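You operate a simulated robot arm through the tools that you are given. There is no shell and no other tool. Be economical: measure what you need, move in short steps, check, and stop when the job is done.

You run a simulated two-armed robot. Do the job below in one go: nothing can be reset, and whatever is moved stays where it is left.

## Task
Glue the red tile back on the white plate.
Fine: sponge off the old glue (yellow sponge wetted at the blue felt block), a fresh patch from the brown tub with the pink brush, tile on the grey square; sponge and brush back. A coat counts when it lies all over at full strength: go over it till it gets no stronger. What is to be rubbed or washed off counts as gone when no trace of it is left.

It is judged by the outcome, as a careful person would: the job done as asked, and still so three seconds after it is handed in. It fails if anything else is knocked over, pushed out of place, dropped, spilled or broken.

## Robot
Two 7-joint arms with two-finger grippers on one trunk, on a base that drives. Base frame: it is fixed to the floor where the robot stands at the start and does not move with it; the origin is under the middle of the robot, x ahead of it, y to its left, z up; the surface under the hand at the start is at about z = 900. Units: mm, rad, N and s.
The left shoulder is at the start at [53, 216, 1220], the right one opposite. With the tool pointing down near the work surface each hand reaches from about 260 to 800 mm from the robot's upright axis, wherever it stands, measured 20 degrees to its own side. Places, roughly: brown tub [600, 500, 900]; grey square of the white plate [500, 200, 900]. Payload 3.18 kg a hand.
Tool frame (each hand has its own): the origin (TCP) lies between the finger pads and is the grasp point; the fingertips stand 30 mm ahead of it; z points along the fingers, y is the line along which they close. The gripper opens to 144 mm. The gripper's body begins 103 mm behind the TCP.
Orientation is told as [roll, pitch, yaw] about the base's x, y, z axes, in that order, counted from this pose: with the fingers straight down and closing along the base's y, the tool's x points along the base's -x, its y along +y and its z along -z.

## Interface
- The arms move only by the tool jog_arm. It takes "left_moves", "right_moves" or both (then of equal length, played together; a hand with none holds still); each is a list of rows, each a list of 2 entries, a list of its own where there are three numbers: the shift along the base's x, y, z in mm, then the turn, a rotation vector about the base's x, y, z in degrees. In form: [[[x, y, z], [rx, ry, rz]], ...]. A call has 1 to 10 rows; each row shifts and turns the commanded pose from where the row before left it. "left_jaw" and "right_jaw" are, for a hand that has rows, the finger opening in mm, from 0 to 144, set as the call begins (left out, the last holds). Each row takes 0.2 s and may step no farther than 50 mm and 0.15 rad from the row before; otherwise, or with a gripper value out of range, the whole call is refused. A pose out of reach is approached as far as the arm can. The call stops where the force on the tool passes 90 N (or 10 N more than at its start, if that is more) or the arm is blocked; 0.2 s more then pass. The fingers move at their own pace and stop on an object; they squeeze with about 30 N. The grip force told is the motor's: it shows also when the fingers shut on nothing. Time passes only in rows, and 0.2 s behind the last, so rows that do not move let the fingers close. It gives the time, the measured TCP pose, the force on the tool (base axes), the opening and the grip force at its end, in the units of the frame above (readings bear some noise), with the torque about the TCP (base axes, N m) and any sound that the robot's microphone picked up, and new pictures: "show" is both (left out), scene, wrist or none (wrist: the cameras of the hands that moved).
- Cameras (640 x 400 px; columns grow to the right, rows downward): "scene" is now at [118, 45.5, 1403.6]; the picture's right is [0.52, -0.85, 0.00], its down [-0.54, -0.33, -0.77] and it looks along [0.66, 0.40, -0.63] (base axes); focal length 214 px, centre (320, 200). "left" rides on the left gripper at [77, -16, -143] in its tool frame; the picture's right is [0.21, 0.98, 0.00], its down [-0.84, 0.18, -0.51] and it looks along [-0.50, 0.11, 0.86] (tool axes); focal length 218 px, centre (320, 200). "right" rides on the right gripper at [76, 16, -143] in its tool frame; the picture's right is [-0.21, 0.98, 0.00], its down [-0.84, -0.18, -0.51] and it looks along [-0.50, -0.11, 0.86] (tool axes); focal length 218 px, centre (320, 200). There is no depth. A picture from a camera that has moved, and an enlarged one, comes with that camera's place and axes in the base frame and with its lens.
- move_column(by): slides the trunk up (or, below 0, down) by that many mm; the arms and the scene camera ride with it, the base frame stays. It gives what a move gives, with no picture.
- drive_base(legs): drives the robot by 1 to 6 legs, each [ahead, left, turn to the left] in mm, mm and rad, along the robot's own axes; the way and the turn of a leg run together, so that a leg with both is an arc; at most 1500 mm and 3.142 rad a leg. The arms and the cameras ride along, it lands a little off, and it stops where it bumps. It gives what a move gives, and a new picture of the scene camera.
- aim_head(pan, tilt): turns the head with the scene camera to pan (to the left, within 1.396 rad either way) and tilt (down, from -0.506 to 1.204), counted from straight ahead of the robot. It gives what a move gives, and a new picture of the scene camera.
- zoom(camera, box): a new picture of the part [left, top, right, bottom] of that camera's present view, enlarged. No time passes.
- sign_off(): hands the job in; it is judged then, once.

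Work in short steps. Places have to be worked out from the pictures, the camera data and where the tool is seen: move nearer, look again, correct. Check each grasp and each placing, and mend what went wrong. You have 120 turns and 260 pictures in all, those below and enlarged ones among them. Open the grippers and draw the arms clear of the work before you hand the job in, unless the task says otherwise; then end with one line.

The tools are called as name(argument=value, ...) on one line, values as JSON. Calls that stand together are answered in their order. jog_arm: Moves the arms, as the interface text tells. Its arguments: {"type":"object","properties":{"left_moves":{"type":"array"},"left_jaw":{"type":"number"},"right_moves":{"type":"array"},"right_jaw":{"type":"number"},"show":{"type":"string","enum":["both","scene","wrist","none"]}},"required":[]} The other tools are called the same way: move_column (by) slides the trunk up or down; drive_base (legs) drives the base; aim_head (pan, tilt) turns the head that bears the scene camera; zoom (camera, box) takes an enlarged picture of a part of a camera's view; sign_off () hands the job in.

At the start:

```text
time_s: 0.0
left_ee_pos: [215.5, 266.4, 1306.7]
left_tool_rot: [0.0, 0.004, -0.001]
left_wrist_force: [0.2, -0.5, -0.5]
left_moment: [0.01, -0.03, 0.0]
left_opening: 144.1
left_finger_force: 0.0
right_ee_pos: [342.3, 16.8, 1316.9]
right_tool_rot: [0.0, -0.001, -0.001]
right_wrist_force: [-0.7, -0.3, 0.2]
right_moment: [0.0, -0.01, -0.01]
right_opening: 144.0
right_finger_force: 0.3
trunk travel left (down, up): [-300.0, 69.0]
robot x, y, heading: [-2.1, 2.1, 0.003]
head pan, tilt: [0.546, 0.684]
```

scene: 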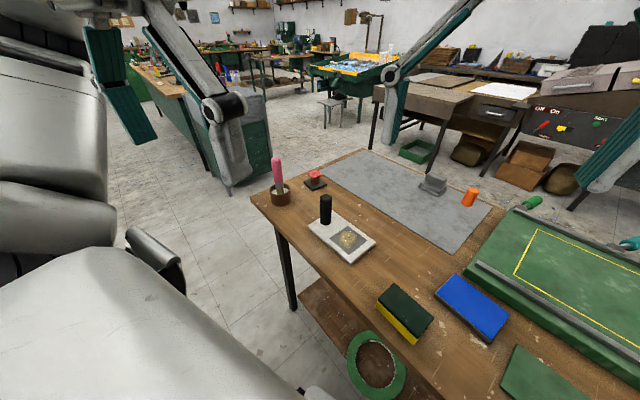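
right: 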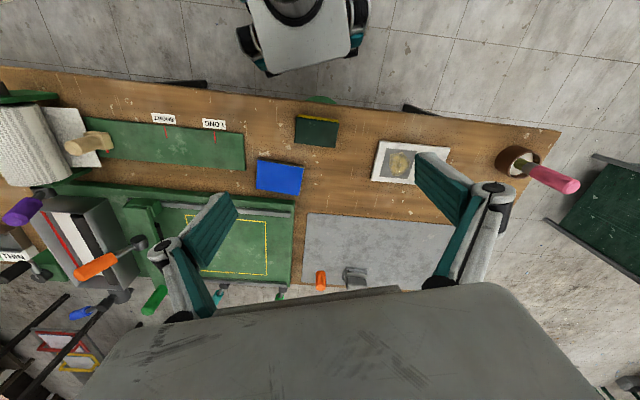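
left: 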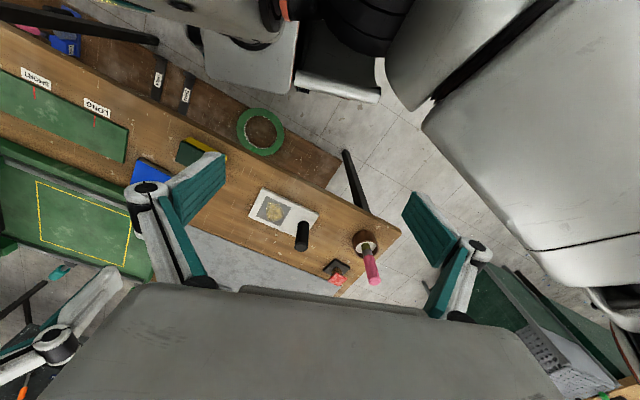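

The bench shows plate, tub with brush, red tile item, sponge and blue block. I enlarge these parts to measure them.

zoom(camera="scene", box=[240, 140, 400, 280])

zoom(camera="scene", box=[340, 250, 540, 375])

```text
2.86 times, centred on (320, 210) of scene
camera zoom: at [118.0, 45.5, 1403.6], right [0.52, -0.85, 0.0], down [-0.54, -0.33, -0.77], along [0.66, 0.4, -0.63], focal length 613 px, centre (320, 171)
```

zoom: 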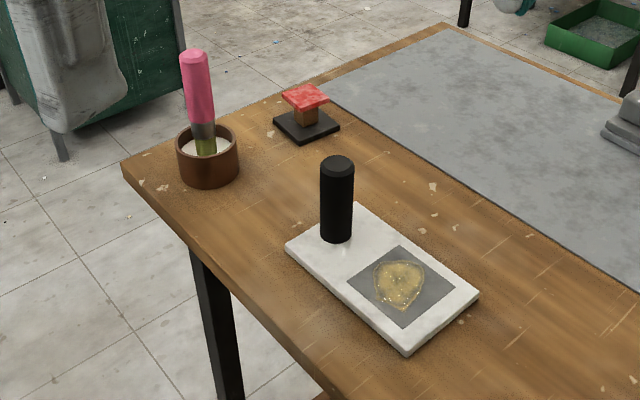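

```text
3.20 times, centred on (440, 312) of scene
camera zoom: at [118.0, 45.5, 1403.6], right [0.52, -0.85, 0.0], down [-0.54, -0.33, -0.77], along [0.66, 0.4, -0.63], focal length 686 px, centre (-64, -160)
```

zoom: 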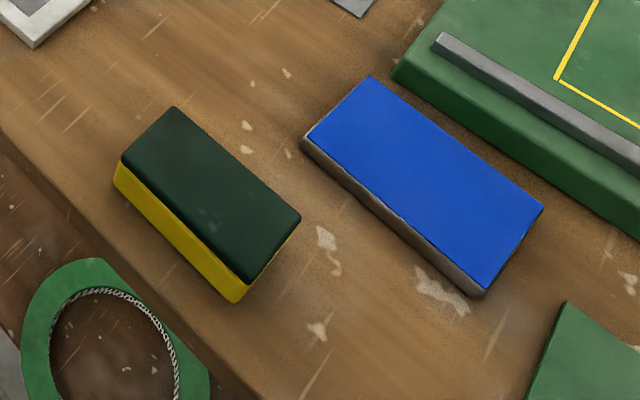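

Estimated: sponge ≈(382,-4), blue felt ≈(484,-134), plate square ≈(518,191), handle ≈(541,281), tub ≈(570,480), tile stand ≈(737,446). I drive 300 mm left so that the right hand can do the sponge and brush work while the left holds the handle.

drive_base(legs=[[0, 300, 0]])

aim_head(pan=0.0, tilt=0.8)

```text
time_s: 3.2
left_ee_pos: [214.9, 565.1, 1306.4]
left_tool_rot: [-0.002, 0.002, 0.0]
left_wrist_force: [-0.1, 0.2, 0.4]
left_moment: [0.02, -0.05, -0.02]
left_opening: 144.2
left_finger_force: 0.0
right_ee_pos: [342.8, 313.5, 1317.7]
right_tool_rot: [-0.001, -0.002, 0.0]
right_wrist_force: [-0.9, 0.5, 0.3]
right_moment: [-0.01, 0.02, 0.03]
right_opening: 144.4
right_finger_force: 0.1
trunk travel left (down, up): [-300.0, 69.0]
robot x, y, heading: [0.3, 296.5, -0.004]
head pan, tilt: [0.546, 0.684]
camera scene: at [117.9, 342.8, 1403.6], right [0.52, -0.85, 0.0], down [-0.54, -0.33, -0.77], along [0.66, 0.4, -0.63], focal length 214 px, centre (320, 200)
```

scene: 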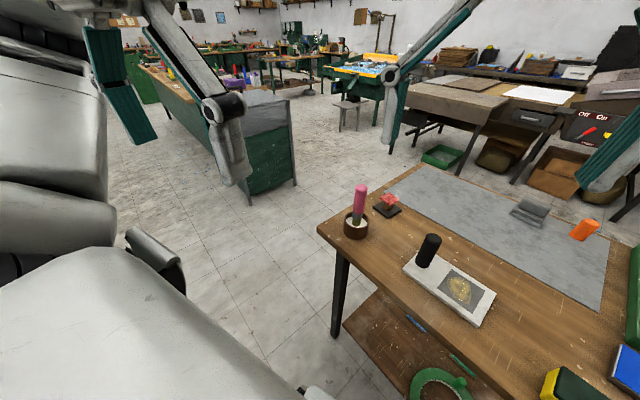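

```text
time_s: 4.2
left_ee_pos: [215.1, 563.8, 1306.4]
left_tool_rot: [-0.004, 0.0, 0.0]
left_wrist_force: [0.1, 1.4, 1.1]
left_moment: [-0.02, 0.01, 0.01]
left_opening: 143.9
left_finger_force: 0.0
right_ee_pos: [342.4, 313.6, 1316.8]
right_tool_rot: [-0.001, 0.002, 0.0]
right_wrist_force: [0.2, -0.8, -0.1]
right_moment: [-0.02, -0.01, 0.02]
right_opening: 143.8
right_finger_force: 0.1
trunk travel left (down, up): [-300.0, 69.0]
robot x, y, heading: [2.8, 296.2, -0.001]
head pan, tilt: [0.0, 0.799]
camera scene: at [125.6, 298.2, 1394.1], right [0.0, -1.0, 0.0], down [-0.72, 0.0, -0.7], along [0.7, 0.0, -0.72], focal length 214 px, centre (320, 200)
```

scene: 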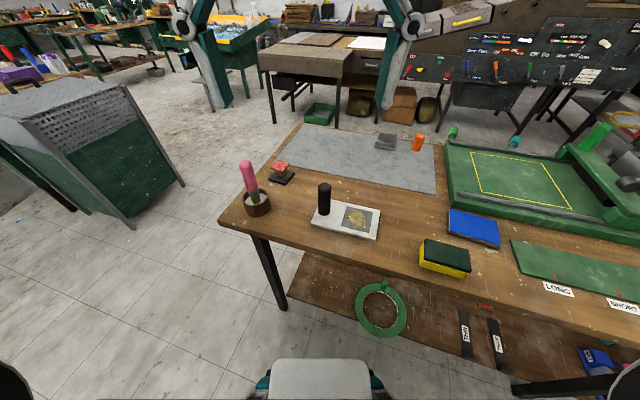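

Second estimate agrees: sponge about (388,0), long axis yawed ≈20° from y, 60 mm wide. I bring the right hand over it at z≈1100, turning ≈68° so it grips the short side, and look.

jog_arm(right_moves=[[[5.6, -39, -27], [0, 0, 8.5]], [[5.6, -39, -27], [0, 0, 8.5]], [[5.6, -39, -27], [0, 0, 8.5]], [[5.6, -39, -27], [0, 0, 8.5]], [[5.6, -39, -27], [0, 0, 8.5]], [[5.6, -39, -27], [0, 0, 8.5]], [[5.6, -39, -27], [0, 0, 8.5]], [[5.6, -39, -27], [0, 0, 8.5]], [[0, 0, 0], [0, 0, 0]]], right_jaw=110)

```text
time_s: 6.2
left_ee_pos: [214.3, 564.1, 1307.2]
left_tool_rot: [-0.002, 0.001, 0.0]
left_wrist_force: [-0.3, -1.0, -0.9]
left_moment: [-0.01, 0.02, 0.02]
left_opening: 143.9
left_finger_force: 0.0
right_ee_pos: [368.4, 114.1, 1150.7]
right_tool_rot: [0.004, -0.043, 0.695]
right_wrist_force: [-0.7, -0.3, -0.8]
right_moment: [-0.02, 0.04, 0.02]
right_opening: 109.9
right_finger_force: 0.1
right hand out of reach, approached as far as the arm can: row 5, 6, 7, 8
trunk travel left (down, up): [-300.0, 69.0]
robot x, y, heading: [1.3, 302.0, -0.002]
head pan, tilt: [0.0, 0.799]
camera scene: at [126.0, 297.7, 1394.0], right [0.0, -1.0, 0.0], down [-0.72, 0.0, -0.7], along [0.7, 0.0, -0.72], focal length 214 px, centre (320, 200)
camera right: at [293.2, 73.6, 1289.7], right [-0.47, 0.88, 0.01], down [0.75, 0.39, 0.54], along [0.47, 0.26, -0.84], focal length 218 px, centre (320, 200)
```

scene: 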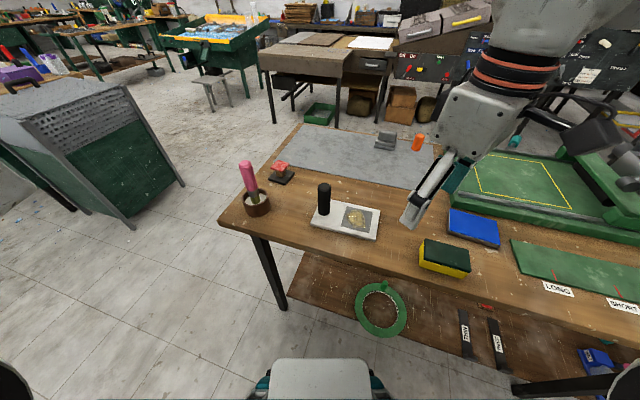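
right: 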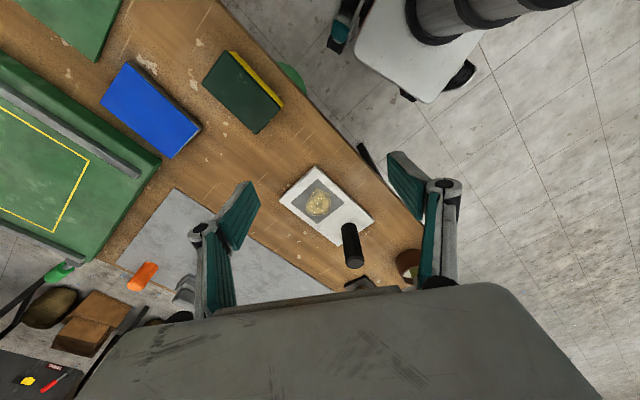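

The hand stopped short near yaw 40°, likely a wrist limit. I turn the other way to see how far it goes, keeping the height.

jog_arm(right_moves=[[[0, 0, 0], [0, 0, -8.5]], [[0, 0, 0], [0, 0, -8.5]], [[0, 0, 0], [0, 0, -8.5]], [[0, 0, 0], [0, 0, -8.5]], [[0, 0, 0], [0, 0, -8.5]], [[0, 0, 0], [0, 0, -8.5]], [[0, 0, 0], [0, 0, -8.5]], [[0, 0, 0], [0, 0, -8.5]], [[0, 0, 0], [0, 0, -8.5]], [[0, 0, 0], [0, 0, -8.5]]], show="none")

```text
time_s: 8.4
left_ee_pos: [215.2, 563.6, 1306.7]
left_tool_rot: [-0.002, 0.002, 0.0]
left_wrist_force: [-0.7, 0.4, 0.0]
left_moment: [0.01, -0.05, 0.04]
left_opening: 144.1
left_finger_force: 0.0
right_ee_pos: [366.5, 114.2, 1152.5]
right_tool_rot: [-0.001, -0.041, -0.789]
right_wrist_force: [-0.4, 0.1, -0.1]
right_moment: [0.02, 0.04, -0.01]
right_opening: 110.1
right_finger_force: 0.1
trunk travel left (down, up): [-300.0, 69.0]
robot x, y, heading: [0.3, 299.1, 0.0]
head pan, tilt: [0.0, 0.799]
```

It turns freely this way (yaw -45°). I go on toward -111° while moving over the sponge.

jog_arm(right_moves=[[[2, -14, -5], [0, 0, -8.3]], [[2, -14, -5], [0, 0, -8.3]], [[2, -14, -5], [0, 0, -8.3]], [[2, -14, -5], [0, 0, -8.3]], [[2, -14, -5], [0, 0, -8.3]], [[2, -14, -5], [0, 0, -8.3]], [[2, -14, -5], [0, 0, -8.3]], [[2, -14, -5], [0, 0, -8.3]]])

```text
time_s: 10.2
left_ee_pos: [214.5, 563.8, 1306.9]
left_tool_rot: [-0.002, 0.003, 0.0]
left_wrist_force: [-0.3, 0.7, 0.2]
left_moment: [0.01, 0.0, -0.01]
left_opening: 144.0
left_finger_force: 0.0
right_ee_pos: [383.4, 3.8, 1112.7]
right_tool_rot: [-0.001, -0.041, -1.951]
right_wrist_force: [0.2, 0.1, -0.4]
right_moment: [0.01, -0.01, 0.03]
right_opening: 110.0
right_finger_force: 0.1
trunk travel left (down, up): [-300.0, 69.0]
robot x, y, heading: [0.3, 296.5, 0.005]
head pan, tilt: [0.0, 0.799]
camera scene: at [125.5, 297.5, 1394.1], right [0.0, -1.0, 0.0], down [-0.72, 0.0, -0.7], along [0.7, 0.0, -0.72], focal length 214 px, centre (320, 200)
camera right: at [426.5, 72.5, 1252.0], right [0.83, -0.55, 0.01], down [-0.47, -0.7, 0.54], along [-0.29, -0.45, -0.84], focal length 218 px, centre (320, 200)
```

scene: 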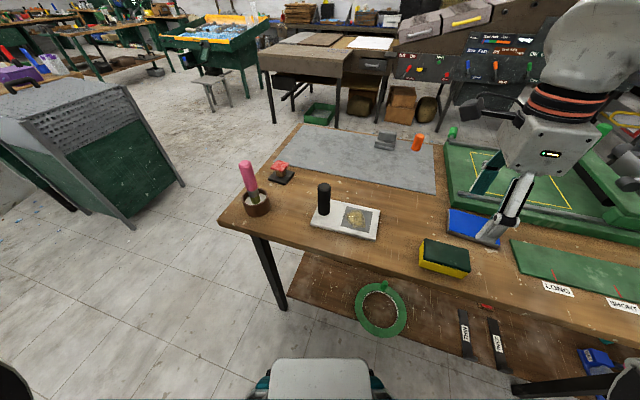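
right: 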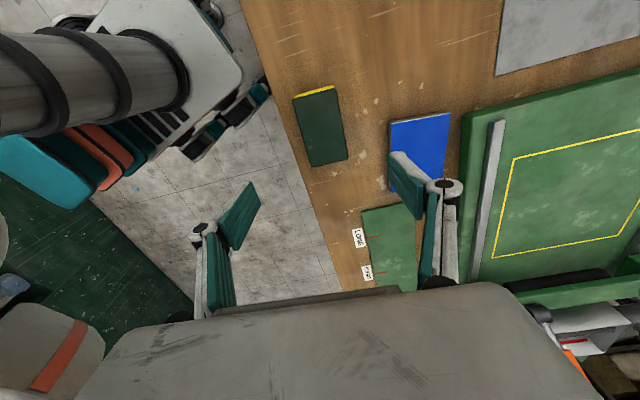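

Sponge centre (388,6), closing axis should be yaw ≈-109.7°. I correct the tilt and yaw and come down with the fingers straddling it, tips still at z≈930.

jog_arm(right_moves=[[[5, 2, -20], [2.2, -0.9, 2]], [[0, 0, -43], [0, 0, 0]], [[0, 0, -43], [0, 0, 0]], [[0, 0, -43], [0, 0, 0]], [[0, 0, 0], [0, 0, 0]]])

zoom(camera="scene", box=[400, 190, 528, 270])

```text
time_s: 11.4
left_ee_pos: [213.6, 562.9, 1306.7]
left_tool_rot: [-0.001, 0.002, 0.0]
left_wrist_force: [0.5, -0.1, 0.1]
left_moment: [-0.01, -0.03, -0.01]
left_opening: 144.1
left_finger_force: 0.0
right_ee_pos: [389.4, 4.0, 963.2]
right_tool_rot: [0.002, -0.001, -1.911]
right_wrist_force: [0.1, -0.4, -0.2]
right_moment: [0.03, -0.01, -0.01]
right_opening: 110.1
right_finger_force: 0.1
trunk travel left (down, up): [-300.0, 69.0]
robot x, y, heading: [-0.2, 295.5, 0.004]
head pan, tilt: [0.0, 0.799]
camera scene: at [125.3, 298.4, 1394.1], right [0.0, -1.0, 0.0], down [-0.72, 0.0, -0.7], along [0.7, 0.0, -0.72], focal length 214 px, centre (320, 200)
camera right: at [428.8, 69.2, 1106.4], right [0.85, -0.52, 0.0], down [-0.45, -0.73, 0.51], along [-0.26, -0.43, -0.86], focal length 218 px, centre (320, 200)
```

scene: 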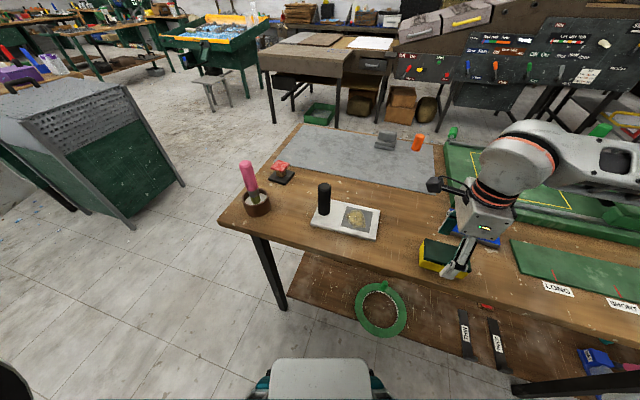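
right: 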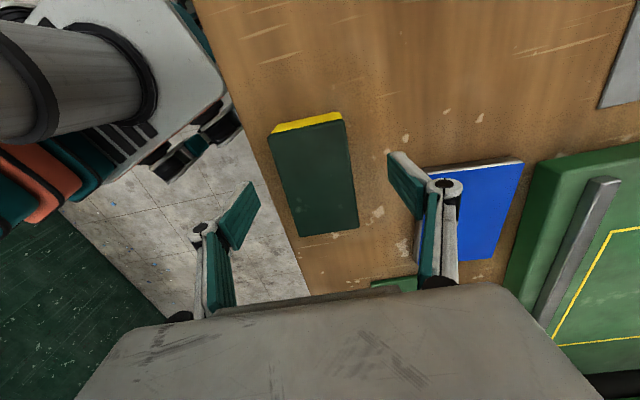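

```text
5.00 times, centred on (464, 230) of scene
camera zoom: at [125.3, 298.4, 1394.1], right [0.0, -1.0, 0.0], down [-0.72, 0.0, -0.7], along [0.7, 0.0, -0.72], focal length 1072 px, centre (-400, 50)
```

zoom: 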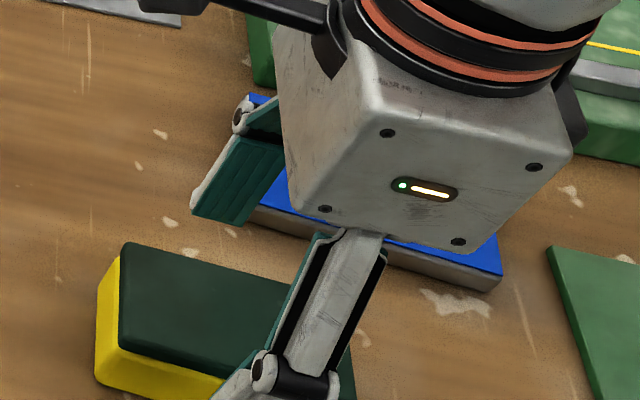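

The sponge sits centred between the fingers (within 2 mm). I lower 20 mm and close.

jog_arm(right_moves=[[[-1, -2, -20], [0, 0, -1.2]], [[0, 0, 0], [0, 0, 0]]], show="none")

jog_arm(right_moves=[[[0, 0, 0], [0, 0, 0]], [[0, 0, 0], [0, 0, 0]], [[0, 0, 0], [0, 0, 0]]], right_jaw=20)

```text
time_s: 12.0
left_ee_pos: [214.2, 564.4, 1306.3]
left_tool_rot: [-0.001, 0.001, 0.0]
left_wrist_force: [0.3, 0.0, -0.4]
left_moment: [-0.03, 0.02, -0.01]
left_opening: 144.1
left_finger_force: 0.0
right_ee_pos: [388.3, 1.9, 943.2]
right_tool_rot: [0.002, 0.001, -1.932]
right_wrist_force: [-0.4, -0.8, 0.6]
right_moment: [0.0, -0.01, 0.0]
right_opening: 110.1
right_finger_force: 0.1
trunk travel left (down, up): [-300.0, 69.0]
robot x, y, heading: [0.6, 296.2, 0.0]
head pan, tilt: [0.0, 0.799]
```

```text
time_s: 12.8
left_ee_pos: [214.2, 565.1, 1307.2]
left_tool_rot: [-0.002, 0.004, -0.002]
left_wrist_force: [1.1, 0.0, -0.3]
left_moment: [-0.02, 0.0, 0.03]
left_opening: 143.8
left_finger_force: 0.1
right_ee_pos: [388.3, 0.8, 942.7]
right_tool_rot: [0.002, 0.0, -1.932]
right_wrist_force: [-0.2, 0.4, 0.2]
right_moment: [-0.03, -0.04, -0.02]
right_opening: 58.9
right_finger_force: 30.2
trunk travel left (down, up): [-300.0, 69.0]
robot x, y, heading: [-2.4, 298.0, -0.003]
head pan, tilt: [0.0, 0.799]
camera scene: at [125.5, 298.1, 1394.0], right [0.0, -1.0, 0.0], down [-0.72, 0.0, -0.7], along [0.7, 0.0, -0.72], focal length 214 px, centre (320, 200)
camera right: at [429.1, 66.2, 1086.6], right [0.84, -0.54, 0.0], down [-0.47, -0.72, 0.51], along [-0.27, -0.43, -0.86], focal length 218 px, centre (320, 200)
```

scene: 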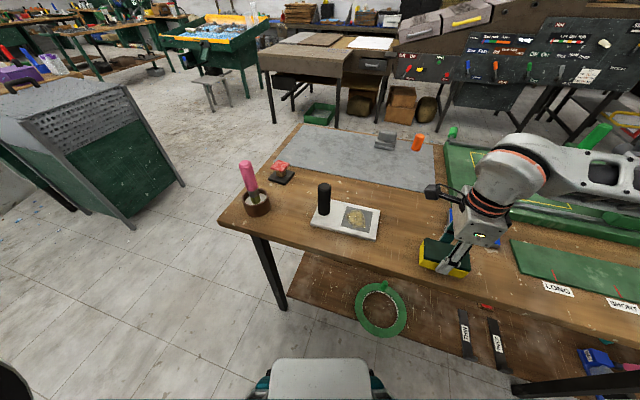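
right: 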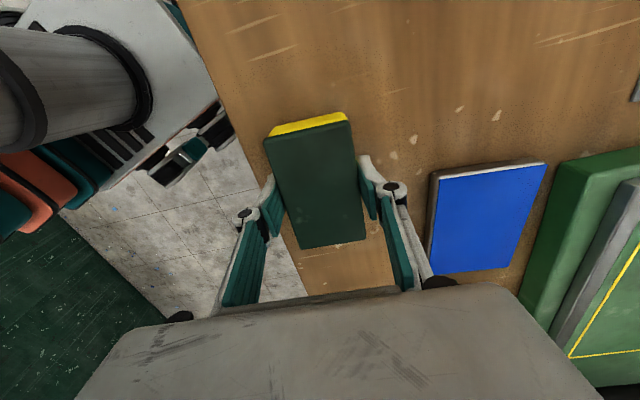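

Gripped at 59 mm (home: TCP 388.3, 1.4, 942.7, yaw -1.932). I lift and move over the felt block at about (483,-123).

jog_arm(right_moves=[[[0, 0, 40], [0, 0, 0]], [[0, 0, 40], [0, 0, 0]], [[32, -35, 0], [0, 0, 0]], [[32, -35, 0], [0, 0, 0]], [[31, -35, 0], [0, 0, 0]], [[0, -20, 0], [0, 0, 0]], [[0, 0, 0], [0, 0, 0]]])

zoom(camera="scene", box=[400, 180, 560, 280])

```text
time_s: 14.4
left_ee_pos: [214.9, 564.8, 1305.6]
left_tool_rot: [-0.001, 0.001, 0.0]
left_wrist_force: [0.6, -0.1, 0.3]
left_moment: [0.01, 0.06, 0.0]
left_opening: 143.9
left_finger_force: 0.0
right_ee_pos: [483.2, -122.8, 1023.6]
right_tool_rot: [0.001, 0.001, -1.932]
right_wrist_force: [0.2, -1.1, 0.1]
right_moment: [0.01, -0.02, 0.01]
right_opening: 59.1
right_finger_force: 29.7
trunk travel left (down, up): [-300.0, 69.0]
robot x, y, heading: [2.7, 297.1, -0.002]
head pan, tilt: [0.0, 0.799]
camera scene: at [126.1, 298.3, 1394.0], right [0.0, -1.0, 0.0], down [-0.72, 0.0, -0.7], along [0.7, 0.0, -0.72], focal length 214 px, centre (320, 200)
camera right: at [523.2, -57.9, 1165.5], right [0.84, -0.54, 0.0], down [-0.47, -0.72, 0.51], along [-0.27, -0.43, -0.86], focal length 218 px, centre (320, 200)
```

scene: 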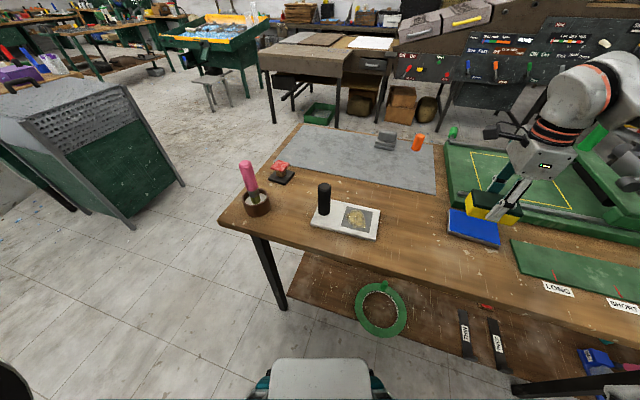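
right: 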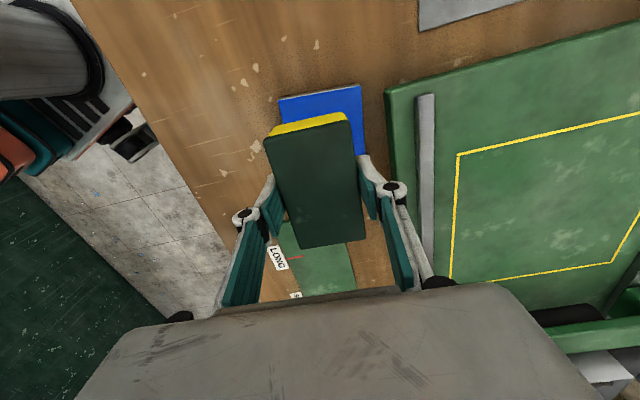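

```text
4.00 times, centred on (480, 230) of scene
camera zoom: at [126.1, 298.3, 1394.0], right [0.0, -1.0, 0.0], down [-0.72, 0.0, -0.7], along [0.7, 0.0, -0.72], focal length 858 px, centre (-320, 80)
```

zoom: 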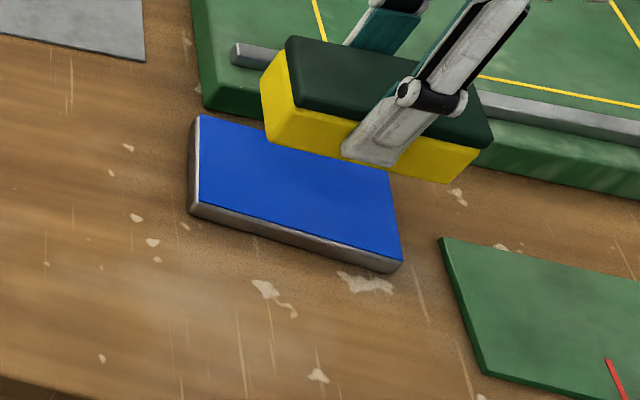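

Felt centre computes to (488,-122), top ≈920, so contact should come near TCP z≈963. I lower in fine steps watching the force.

jog_arm(right_moves=[[[4, 0, -30], [0, 0, 0]], [[0, 0, -22], [0, 0, 0]], [[0, 0, 0], [0, 0, 0]]], show="none")

zoom(camera="scene", box=[400, 180, 560, 280])

```text
time_s: 15.2
left_ee_pos: [215.5, 564.0, 1307.3]
left_tool_rot: [-0.001, 0.002, 0.001]
left_wrist_force: [-0.2, -0.8, 0.2]
left_moment: [0.01, -0.01, -0.01]
left_opening: 144.1
left_finger_force: 0.0
right_ee_pos: [485.9, -122.9, 972.3]
right_tool_rot: [0.002, 0.002, -1.932]
right_wrist_force: [0.3, -0.4, -0.5]
right_moment: [-0.01, 0.0, -0.02]
right_opening: 58.9
right_finger_force: 29.7
trunk travel left (down, up): [-300.0, 69.0]
robot x, y, heading: [-3.2, 297.0, -0.0]
head pan, tilt: [0.0, 0.799]
```

```text
4.00 times, centred on (480, 230) of scene
camera zoom: at [125.7, 298.1, 1394.1], right [0.0, -1.0, 0.0], down [-0.72, 0.0, -0.7], along [0.7, 0.0, -0.72], focal length 858 px, centre (-320, 80)
```

zoom: 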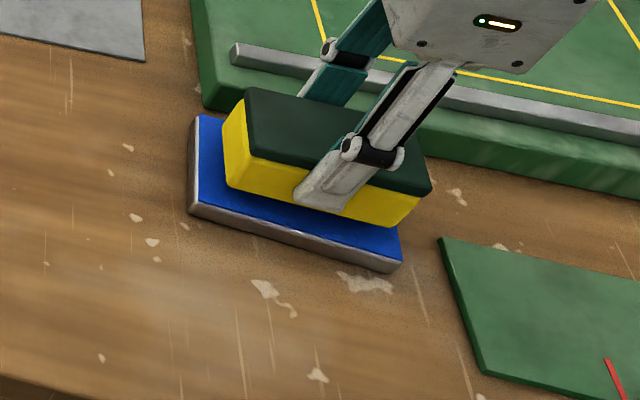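

Still a few mm above the felt; I step down 3 mm at a time.

jog_arm(right_moves=[[[0, 0, -3], [0, 0, 0]], [[0, 0, -3], [0, 0, 0]], [[0, 0, -2], [0, 0, 0]]], show="none")

jog_arm(right_moves=[[[0, 0, -2], [0, 0, 0]], [[0, 0, 0], [0, 0, 0]]], show="none")

jog_arm(right_moves=[[[0, 0, -2], [0, 0, 0]], [[0, 0, 0], [0, 0, 0]]], show="none")

zoom(camera="scene", box=[400, 180, 560, 280])

```text
time_s: 16.0
left_ee_pos: [215.0, 563.8, 1307.0]
left_tool_rot: [-0.002, 0.001, 0.001]
left_wrist_force: [-0.5, -0.4, -0.1]
left_moment: [0.01, 0.01, 0.01]
left_opening: 144.4
left_finger_force: 0.0
right_ee_pos: [485.0, -123.3, 965.1]
right_tool_rot: [0.002, 0.0, -1.933]
right_wrist_force: [-0.4, 1.0, -1.0]
right_moment: [0.0, 0.0, 0.04]
right_opening: 58.8
right_finger_force: 29.8
trunk travel left (down, up): [-300.0, 69.0]
robot x, y, heading: [1.7, 296.8, 0.001]
head pan, tilt: [0.0, 0.799]
```

```text
time_s: 16.6
left_ee_pos: [215.0, 564.1, 1306.7]
left_tool_rot: [-0.002, 0.001, -0.002]
left_wrist_force: [-0.5, -0.2, -1.0]
left_moment: [0.03, -0.03, -0.01]
left_opening: 144.0
left_finger_force: 0.1
right_ee_pos: [485.1, -122.2, 961.2]
right_tool_rot: [0.002, 0.0, -1.933]
right_wrist_force: [0.6, -0.7, -0.3]
right_moment: [0.0, 0.01, 0.02]
right_opening: 58.8
right_finger_force: 30.3
trunk travel left (down, up): [-300.0, 69.0]
robot x, y, heading: [2.1, 299.7, 0.002]
head pan, tilt: [0.0, 0.799]
```

```text
time_s: 17.2
left_ee_pos: [214.9, 563.3, 1308.1]
left_tool_rot: [-0.003, 0.002, 0.001]
left_wrist_force: [-0.6, 0.3, 0.2]
left_moment: [-0.02, 0.0, 0.01]
left_opening: 144.1
left_finger_force: 0.0
right_ee_pos: [485.4, -122.7, 960.1]
right_tool_rot: [0.003, 0.0, -1.933]
right_wrist_force: [-0.4, 0.3, -0.7]
right_moment: [0.03, 0.01, 0.03]
right_opening: 58.9
right_finger_force: 29.7
trunk travel left (down, up): [-300.0, 69.0]
robot x, y, heading: [-1.4, 293.9, -0.003]
head pan, tilt: [0.0, 0.799]
```

```text
4.00 times, centred on (480, 230) of scene
camera zoom: at [125.6, 298.1, 1394.1], right [0.0, -1.0, 0.0], down [-0.72, 0.0, -0.7], along [0.7, 0.0, -0.72], focal length 858 px, centre (-320, 80)
```

zoom: 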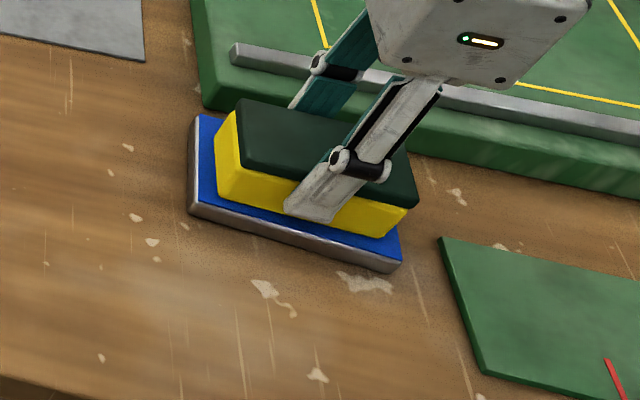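

Very near contact, no force yet. I keep lowering in 2 mm steps.

jog_arm(right_moves=[[[0, 0, -2], [0, 0, 0]], [[0, 0, 0], [0, 0, 0]]], show="none")

jog_arm(right_moves=[[[0, 0, -2], [0, 0, 0]], [[0, 0, 0], [0, 0, 0]]], show="none")

jog_arm(right_moves=[[[0, 0, -2], [0, 0, 0]], [[0, 0, 0], [0, 0, 0]]], show="none")

zoom(camera="scene", box=[400, 180, 560, 280])

```text
time_s: 17.8
left_ee_pos: [214.2, 564.1, 1307.5]
left_tool_rot: [-0.002, 0.0, 0.0]
left_wrist_force: [1.0, 0.7, -0.5]
left_moment: [0.01, -0.01, -0.03]
left_opening: 144.0
left_finger_force: 0.1
right_ee_pos: [486.2, -123.6, 959.0]
right_tool_rot: [0.006, 0.001, -1.933]
right_wrist_force: [1.1, -4.5, 14.2]
right_moment: [-0.18, 0.31, 0.01]
right_opening: 58.8
right_finger_force: 29.9
trunk travel left (down, up): [-300.0, 69.0]
robot x, y, heading: [0.6, 294.3, 0.002]
head pan, tilt: [0.0, 0.799]
```

```text
time_s: 18.4
left_ee_pos: [213.7, 563.8, 1307.2]
left_tool_rot: [-0.004, -0.001, 0.0]
left_wrist_force: [-0.4, -0.5, 0.2]
left_moment: [-0.02, 0.03, -0.04]
left_opening: 144.0
left_finger_force: 0.0
right_ee_pos: [484.6, -122.4, 958.7]
right_tool_rot: [0.01, 0.002, -1.934]
right_wrist_force: [3.0, -6.8, 34.0]
right_moment: [-0.19, -0.11, -0.01]
right_opening: 59.1
right_finger_force: 29.7
trunk travel left (down, up): [-300.0, 69.0]
robot x, y, heading: [-4.0, 297.6, 0.001]
head pan, tilt: [0.0, 0.799]
```

```text
time_s: 19.0
left_ee_pos: [213.5, 565.1, 1306.7]
left_tool_rot: [-0.003, -0.001, 0.001]
left_wrist_force: [-0.3, 0.6, -0.6]
left_moment: [0.02, -0.02, 0.0]
left_opening: 144.1
left_finger_force: 0.0
right_ee_pos: [486.7, -122.3, 955.6]
right_tool_rot: [0.009, 0.003, -1.931]
right_wrist_force: [4.5, -6.0, 34.2]
right_moment: [-0.23, -0.22, 0.0]
right_opening: 58.8
right_finger_force: 29.7
trunk travel left (down, up): [-300.0, 69.0]
robot x, y, heading: [-3.0, 298.4, -0.001]
head pan, tilt: [0.0, 0.799]
```

```text
4.00 times, centred on (480, 230) of scene
camera zoom: at [123.8, 299.2, 1394.3], right [0.0, -1.0, 0.0], down [-0.72, 0.0, -0.7], along [0.7, 0.0, -0.72], focal length 858 px, centre (-320, 80)
```

zoom: 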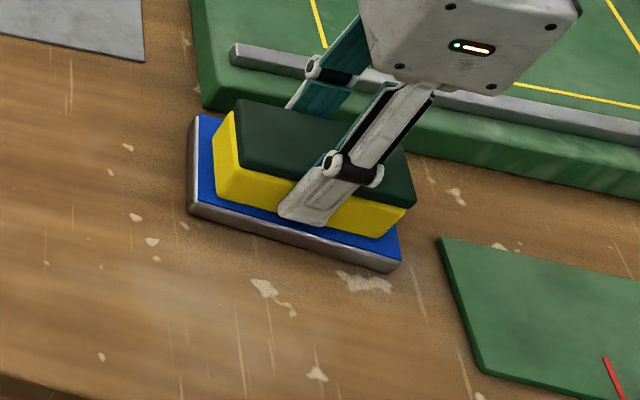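

Contact at z≈959 with 34 N, and the sponge slipped ~3 mm up in the grip, so I'll press more lightly from now on. I hold a moment, lift and look.

jog_arm(right_moves=[[[0, 0, 1], [0, 0, 0]], [[0, 0, 0], [0, 0, 0]], [[0, 0, 0], [0, 0, 0]], [[0, 0, 40], [0, 0, 0]], [[0, 0, 40], [0, 0, 0]], [[0, 0, 0], [0, 0, 0]]], show="none")

zoom(camera="scene", box=[400, 150, 560, 250])

```text
time_s: 20.4
left_ee_pos: [215.3, 563.5, 1307.5]
left_tool_rot: [-0.003, 0.001, 0.001]
left_wrist_force: [-0.5, 0.6, 0.6]
left_moment: [0.03, 0.01, 0.01]
left_opening: 144.1
left_finger_force: 0.0
right_ee_pos: [485.0, -122.4, 1034.9]
right_tool_rot: [0.001, 0.0, -1.932]
right_wrist_force: [-0.7, 0.8, 0.3]
right_moment: [-0.03, 0.0, 0.0]
right_opening: 59.1
right_finger_force: 29.9
trunk travel left (down, up): [-300.0, 69.0]
robot x, y, heading: [1.4, 298.8, -0.003]
head pan, tilt: [0.0, 0.799]
```

```text
4.00 times, centred on (480, 200) of scene
camera zoom: at [125.7, 297.7, 1394.0], right [0.0, -1.0, 0.0], down [-0.72, 0.0, -0.7], along [0.7, 0.0, -0.72], focal length 858 px, centre (-320, 200)
```

zoom: 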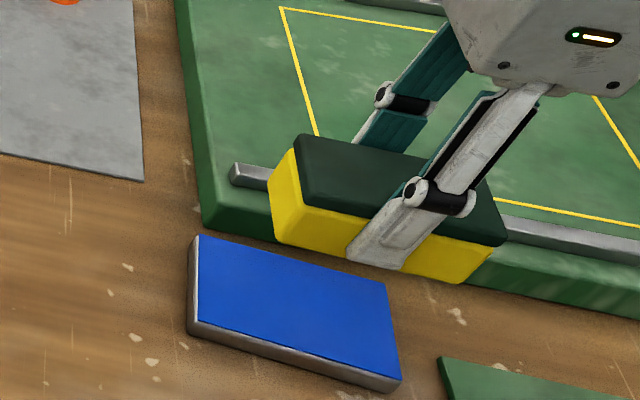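

Felt is undisturbed. Now the left hand shall steady the plate by its black handle (≈(550,287), top ≈1007): I bring it to a pre-grasp from the robot side, tilted 60°, so that it stays below and clear of the right hand.

jog_arm(left_moves=[[[20, -24, -25], [0, -8.5, 0]], [[20, -24, -25], [0, -8.5, 0]], [[20, -24, -25], [0, -8.5, 0]], [[20, -24, -25], [0, -8.5, 0]], [[20, -24, -25], [0, -8.5, 0]], [[20, -24, -25], [0, -8.5, 0]], [[20, -24, -25], [0, -8.5, 0]], [[20, -24, -25], [0, 0, -6.7]], [[20, -24, -25], [0, 0, -6.7]], [[20, -24, -25], [0, 0, -6.7]]], left_jaw=90)

```text
time_s: 21.3
left_ee_pos: [294.1, 469.6, 1238.0]
left_tool_rot: [-0.02, -0.519, 0.012]
left_wrist_force: [2.2, -2.3, 2.5]
left_moment: [0.15, 0.54, 0.32]
left_opening: 90.0
left_finger_force: 0.0
left hand out of reach, approached as far as the arm can: row 4
right_ee_pos: [485.8, -123.4, 1033.8]
right_tool_rot: [0.0, 0.0, -1.933]
right_wrist_force: [-0.6, -0.3, 0.1]
right_moment: [0.03, 0.0, 0.0]
right_opening: 59.0
right_finger_force: 30.2
trunk travel left (down, up): [-300.0, 69.0]
robot x, y, heading: [-2.0, 295.1, -0.004]
head pan, tilt: [0.0, 0.799]
stopped in row 4 (left hand): the force on the tool passed its limit at 194 N (the readings are from after the stop); the commanded pose is now the measured one
camera scene: at [125.9, 296.9, 1394.0], right [0.0, -1.0, 0.0], down [-0.72, 0.0, -0.7], along [0.7, 0.0, -0.72], focal length 214 px, centre (320, 200)
camera left: at [156.5, 455.2, 1324.3], right [-0.18, 0.98, -0.12], down [0.48, 0.2, 0.86], along [0.86, 0.1, -0.5], focal length 218 px, centre (320, 200)
```

scene: 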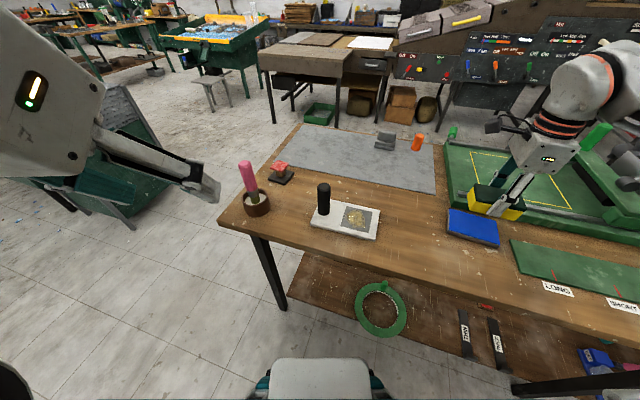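
left: 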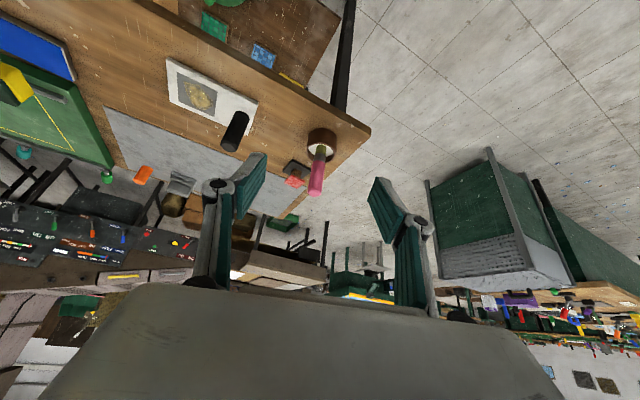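

The tilted wrist touched the robot's own body; nothing on the bench was affected. I first bring the hand forward and up, then tilt on.

jog_arm(left_moves=[[[45, 0, 5], [0, 0, 0]], [[45, 0, 0], [0, 0, 0]], [[45, 0, 0], [0, 0, 0]], [[30, -20, 0], [0, -5, 0]], [[10, -35, -10], [0, -7, 0]], [[0, -35, -10], [0, -7, 0]], [[0, -35, -20], [0, 0, -6]]])

```text
time_s: 22.9
left_ee_pos: [469.4, 346.1, 1202.3]
left_tool_rot: [-0.026, -0.849, -0.088]
left_wrist_force: [0.4, -0.4, 0.4]
left_moment: [-0.01, 0.02, -0.02]
left_opening: 90.0
left_finger_force: 0.0
right_ee_pos: [485.2, -122.3, 1034.4]
right_tool_rot: [0.001, 0.0, -1.934]
right_wrist_force: [-0.1, -0.1, -0.9]
right_moment: [0.02, 0.05, -0.01]
right_opening: 58.8
right_finger_force: 30.4
trunk travel left (down, up): [-300.0, 69.0]
robot x, y, heading: [-2.5, 297.0, -0.001]
head pan, tilt: [0.0, 0.799]
camera scene: at [126.3, 298.0, 1393.9], right [0.0, -1.0, 0.0], down [-0.72, 0.0, -0.7], along [0.7, 0.0, -0.72], focal length 214 px, centre (320, 200)
camera left: at [311.6, 348.2, 1239.5], right [-0.03, 0.98, -0.17], down [0.19, 0.18, 0.96], along [0.98, 0.0, -0.2], focal length 218 px, centre (320, 200)
```

scene: 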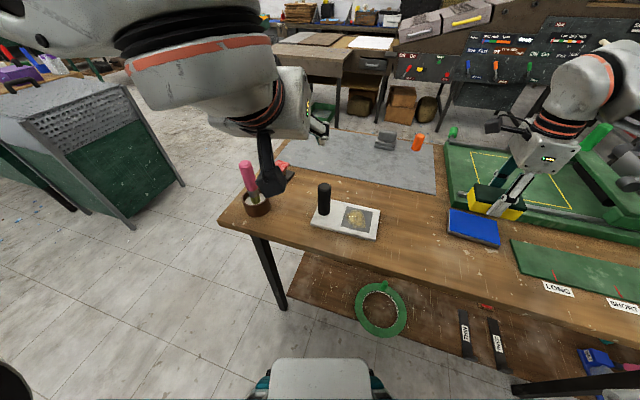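
left: 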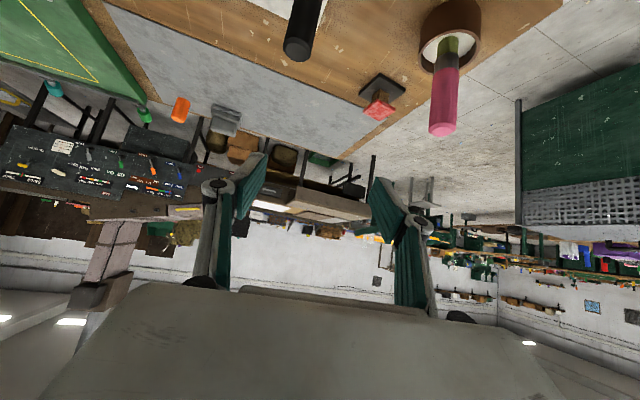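

Works when extended. I turn to yaw -20° and descend to the pre-grasp about 110 mm short of the handle.

jog_arm(left_moves=[[[0, -8, -40], [0, 0, -8]], [[0, -10, -40], [0, 0, -7]], [[-2, -10, -40], [0, 0, 0]], [[-2, 0, -32], [0, 0, 0]], [[0, 0, 0], [0, 0, 0]]])

```text
time_s: 24.1
left_ee_pos: [464.4, 319.1, 1049.2]
left_tool_rot: [-0.025, -0.85, -0.352]
left_wrist_force: [-0.9, -0.1, -0.3]
left_moment: [-0.03, -0.03, 0.04]
left_opening: 90.1
left_finger_force: 0.0
right_ee_pos: [484.8, -121.9, 1034.0]
right_tool_rot: [0.002, 0.0, -1.932]
right_wrist_force: [-0.2, -0.6, -0.8]
right_moment: [-0.01, 0.03, 0.0]
right_opening: 58.8
right_finger_force: 30.3
trunk travel left (down, up): [-300.0, 69.0]
robot x, y, heading: [0.3, 300.0, -0.0]
head pan, tilt: [0.0, 0.799]
camera scene: at [125.4, 297.8, 1394.1], right [0.0, -1.0, 0.0], down [-0.72, 0.0, -0.7], along [0.7, 0.0, -0.72], focal length 214 px, centre (320, 200)
camera left: at [311.3, 361.6, 1086.9], right [0.22, 0.96, -0.17], down [0.23, 0.12, 0.96], along [0.95, -0.26, -0.2], focal length 218 px, centre (320, 200)
```

scene: 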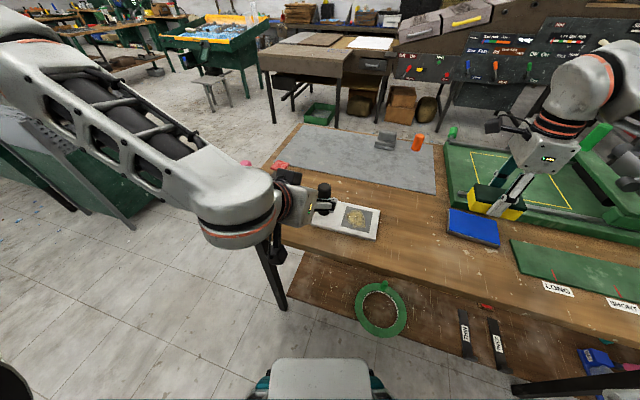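
left: 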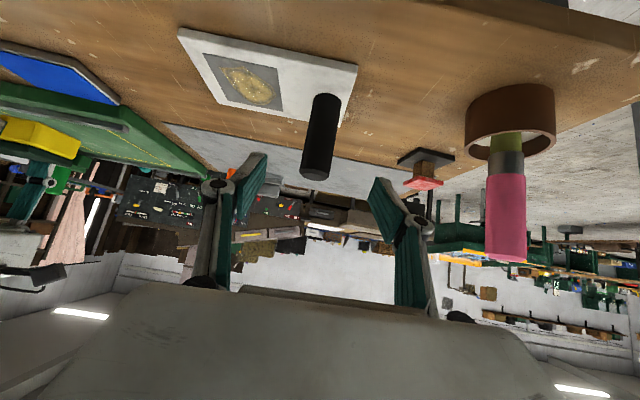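

Handle seen at (551,285), 1007 high; lateral error only ~2 mm. I move in to straddle it, jaws 90.

jog_arm(left_moves=[[[26, -10, -25], [1.4, 0, 0]], [[26, -10, -25], [0, 0, 0]], [[27, -11, -25], [0, 0, 0]], [[0, 0, 0], [0, 0, 0]]])

```text
time_s: 25.1
left_ee_pos: [543.0, 287.9, 974.7]
left_tool_rot: [0.008, -0.844, -0.377]
left_wrist_force: [-0.7, -0.6, -0.5]
left_moment: [-0.01, 0.01, 0.0]
left_opening: 90.0
left_finger_force: 0.1
right_ee_pos: [484.9, -122.4, 1036.1]
right_tool_rot: [0.002, 0.001, -1.931]
right_wrist_force: [-0.1, 0.3, -0.6]
right_moment: [0.01, -0.03, 0.02]
right_opening: 58.8
right_finger_force: 29.7
trunk travel left (down, up): [-300.0, 69.0]
robot x, y, heading: [1.9, 297.8, -0.001]
head pan, tilt: [0.0, 0.799]
camera scene: at [124.9, 298.5, 1394.2], right [0.0, -1.0, 0.0], down [-0.72, 0.0, -0.7], along [0.7, 0.0, -0.72], focal length 214 px, centre (320, 200)
camera left: at [389.6, 328.9, 1012.4], right [0.23, 0.96, -0.15], down [0.23, 0.1, 0.97], along [0.95, -0.25, -0.2], focal length 218 px, centre (320, 200)
```

scene: 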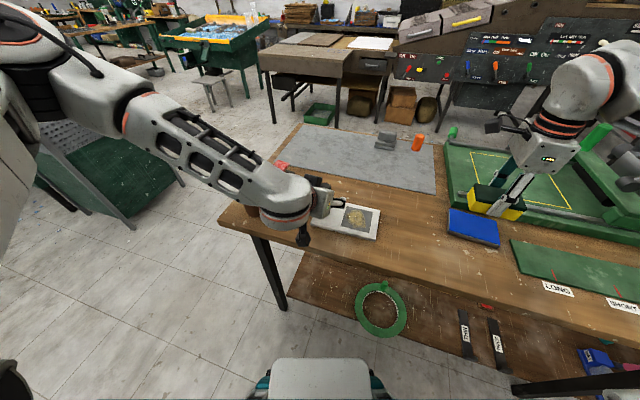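
left: 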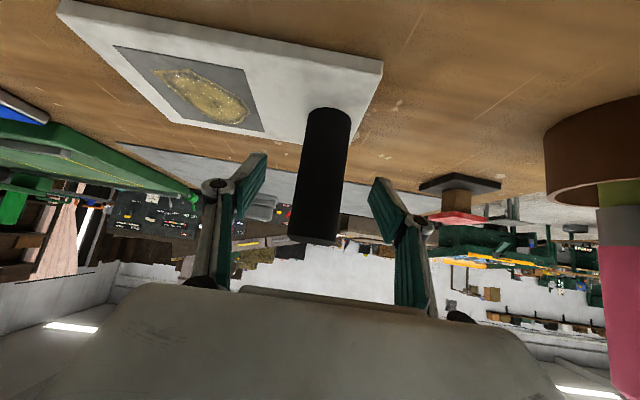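

Handle is centred between the pads. I close the left jaw in two stages, checking forces.

jog_arm(left_moves=[[[0, 0, 0], [0, 0, 0]], [[0, 0, 0], [0, 0, 0]]], left_jaw=48, show="none")

jog_arm(left_moves=[[[0, 0, 0], [0, 0, 0]], [[0, 0, 0], [0, 0, 0]], [[0, 0, 0], [0, 0, 0]]], left_jaw=20)

```text
time_s: 25.7
left_ee_pos: [542.4, 288.5, 974.2]
left_tool_rot: [0.009, -0.84, -0.377]
left_wrist_force: [0.3, 0.6, -1.0]
left_moment: [-0.01, -0.04, -0.01]
left_opening: 47.9
left_finger_force: 0.2
right_ee_pos: [485.6, -122.2, 1034.9]
right_tool_rot: [0.002, 0.0, -1.932]
right_wrist_force: [0.6, 0.0, -0.3]
right_moment: [0.01, 0.0, -0.01]
right_opening: 58.8
right_finger_force: 30.1
trunk travel left (down, up): [-300.0, 69.0]
robot x, y, heading: [0.4, 297.3, 0.001]
head pan, tilt: [0.0, 0.799]
```

```text
time_s: 26.5
left_ee_pos: [542.6, 287.5, 975.0]
left_tool_rot: [0.009, -0.84, -0.377]
left_wrist_force: [-0.7, -0.3, 0.3]
left_moment: [-0.11, 0.05, -0.08]
left_opening: 34.2
left_finger_force: 30.1
right_ee_pos: [485.6, -122.6, 1034.6]
right_tool_rot: [0.002, -0.001, -1.932]
right_wrist_force: [0.3, 0.5, -1.3]
right_moment: [0.0, 0.01, 0.01]
right_opening: 59.0
right_finger_force: 29.5
trunk travel left (down, up): [-300.0, 69.0]
robot x, y, heading: [1.9, 299.7, -0.004]
head pan, tilt: [0.0, 0.799]
camera scene: at [125.5, 298.0, 1394.0], right [0.0, -1.0, 0.0], down [-0.72, 0.0, -0.7], along [0.7, 0.0, -0.72], focal length 214 px, centre (320, 200)
camera left: at [389.8, 328.8, 1012.4], right [0.23, 0.96, -0.15], down [0.23, 0.1, 0.97], along [0.95, -0.25, -0.2], focal length 218 px, centre (320, 200)
```

scene: 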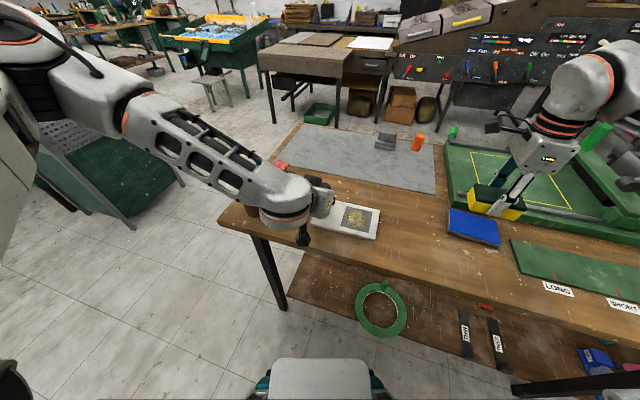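
left: 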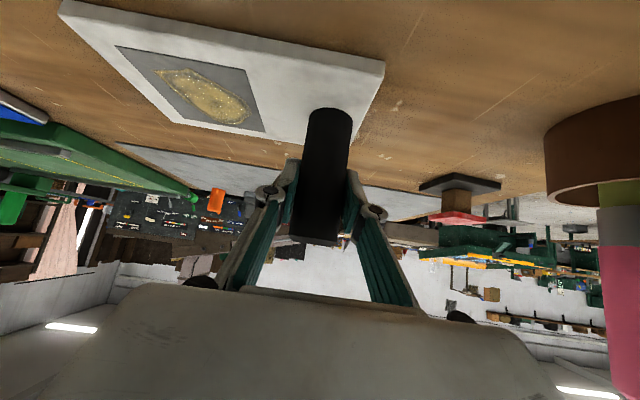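

Handle held (34 mm), plate hardly moved. I zoom on the plate to locate the square and the old glue exactly.

zoom(camera="scene", box=[300, 190, 400, 252])

```text
6.40 times, centred on (350, 221) of scene
camera zoom: at [125.5, 298.0, 1394.0], right [0.0, -1.0, 0.0], down [-0.72, 0.0, -0.7], along [0.7, 0.0, -0.72], focal length 1373 px, centre (128, 66)
```

zoom: 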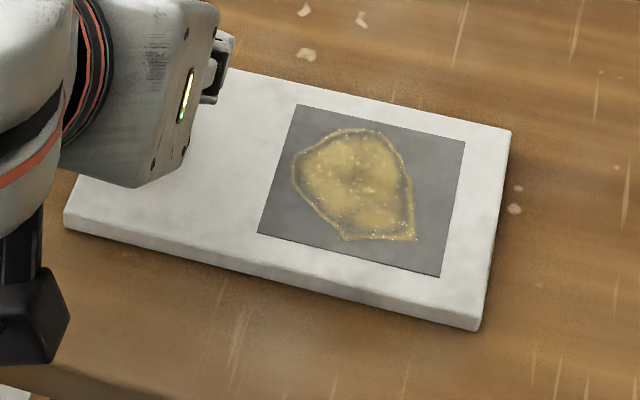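

Grey square centre (518,192), 80 mm side, glue ≈60 mm around (519,196), plate top ≈912. I swing the right hand over there, turning to yaw ≈+8° so that its camera is away from the left hand.

jog_arm(right_moves=[[[0, 0, 40], [0, 0, 8.5]], [[2, 22, 0], [0, 0, 8.5]], [[2, 22, 0], [0, 0, 8.5]], [[2, 22, 0], [0, 0, 8.5]], [[2, 22, 0], [0, 0, 8.5]], [[2, 22, 0], [0, 0, 8.5]], [[2, 22, 0], [0, 0, 8.5]], [[2, 22, 0], [0, 0, 8.5]], [[2, 22, 0], [0, 0, 8.5]], [[2, 22, 0], [0, 0, 8.5]]], show="none")

jog_arm(right_moves=[[[4, 22, 0], [0, 0, 8.5]], [[4, 22, 0], [0, 0, 8.5]], [[4, 22, 0], [0, 0, 8.5]], [[3, 20, 0], [0, 0, 8.5]], [[0, 15, 0], [0, 0, 0]]])

```text
time_s: 28.7
left_ee_pos: [543.6, 288.3, 974.9]
left_tool_rot: [0.007, -0.841, -0.377]
left_wrist_force: [-0.2, 1.0, 0.1]
left_moment: [-0.22, -0.07, -0.05]
left_opening: 34.4
left_finger_force: 30.5
right_ee_pos: [503.8, 76.8, 1075.3]
right_tool_rot: [0.001, -0.001, -0.446]
right_wrist_force: [-0.1, 0.1, -0.6]
right_moment: [0.0, 0.02, 0.01]
right_opening: 58.8
right_finger_force: 29.9
trunk travel left (down, up): [-300.0, 69.0]
robot x, y, heading: [0.5, 296.5, -0.002]
head pan, tilt: [0.0, 0.799]
```

```text
time_s: 29.9
left_ee_pos: [543.2, 288.5, 973.8]
left_tool_rot: [0.01, -0.84, -0.376]
left_wrist_force: [-0.3, 1.6, 0.6]
left_moment: [-0.2, -0.04, -0.05]
left_opening: 34.2
left_finger_force: 30.4
right_ee_pos: [520.0, 177.9, 1074.3]
right_tool_rot: [0.002, 0.001, 0.147]
right_wrist_force: [-0.2, 0.7, -0.2]
right_moment: [-0.01, 0.0, 0.01]
right_opening: 58.9
right_finger_force: 30.4
trunk travel left (down, up): [-300.0, 69.0]
robot x, y, heading: [0.8, 295.5, -0.007]
head pan, tilt: [0.0, 0.799]
camera scene: at [125.6, 298.4, 1394.0], right [0.0, -1.0, 0.0], down [-0.72, 0.0, -0.7], along [0.7, 0.0, -0.72], focal length 214 px, centre (320, 200)
camera right: at [440.0, 182.7, 1217.5], right [0.06, 1.0, 0.0], down [0.86, -0.06, 0.51], along [0.51, -0.03, -0.86], focal length 218 px, centre (320, 200)
```

scene: 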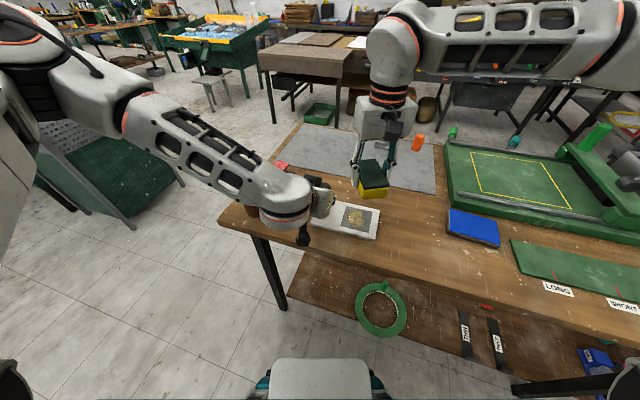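
right: 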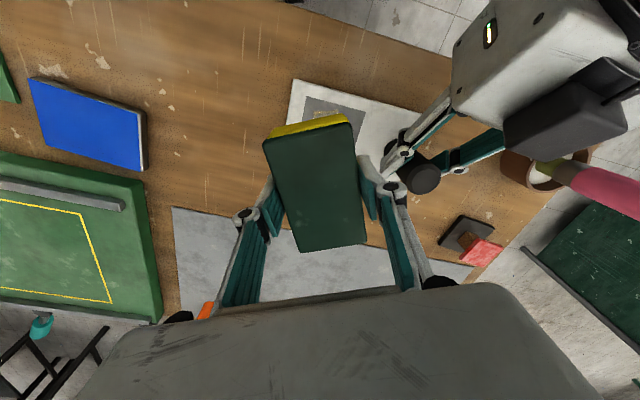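

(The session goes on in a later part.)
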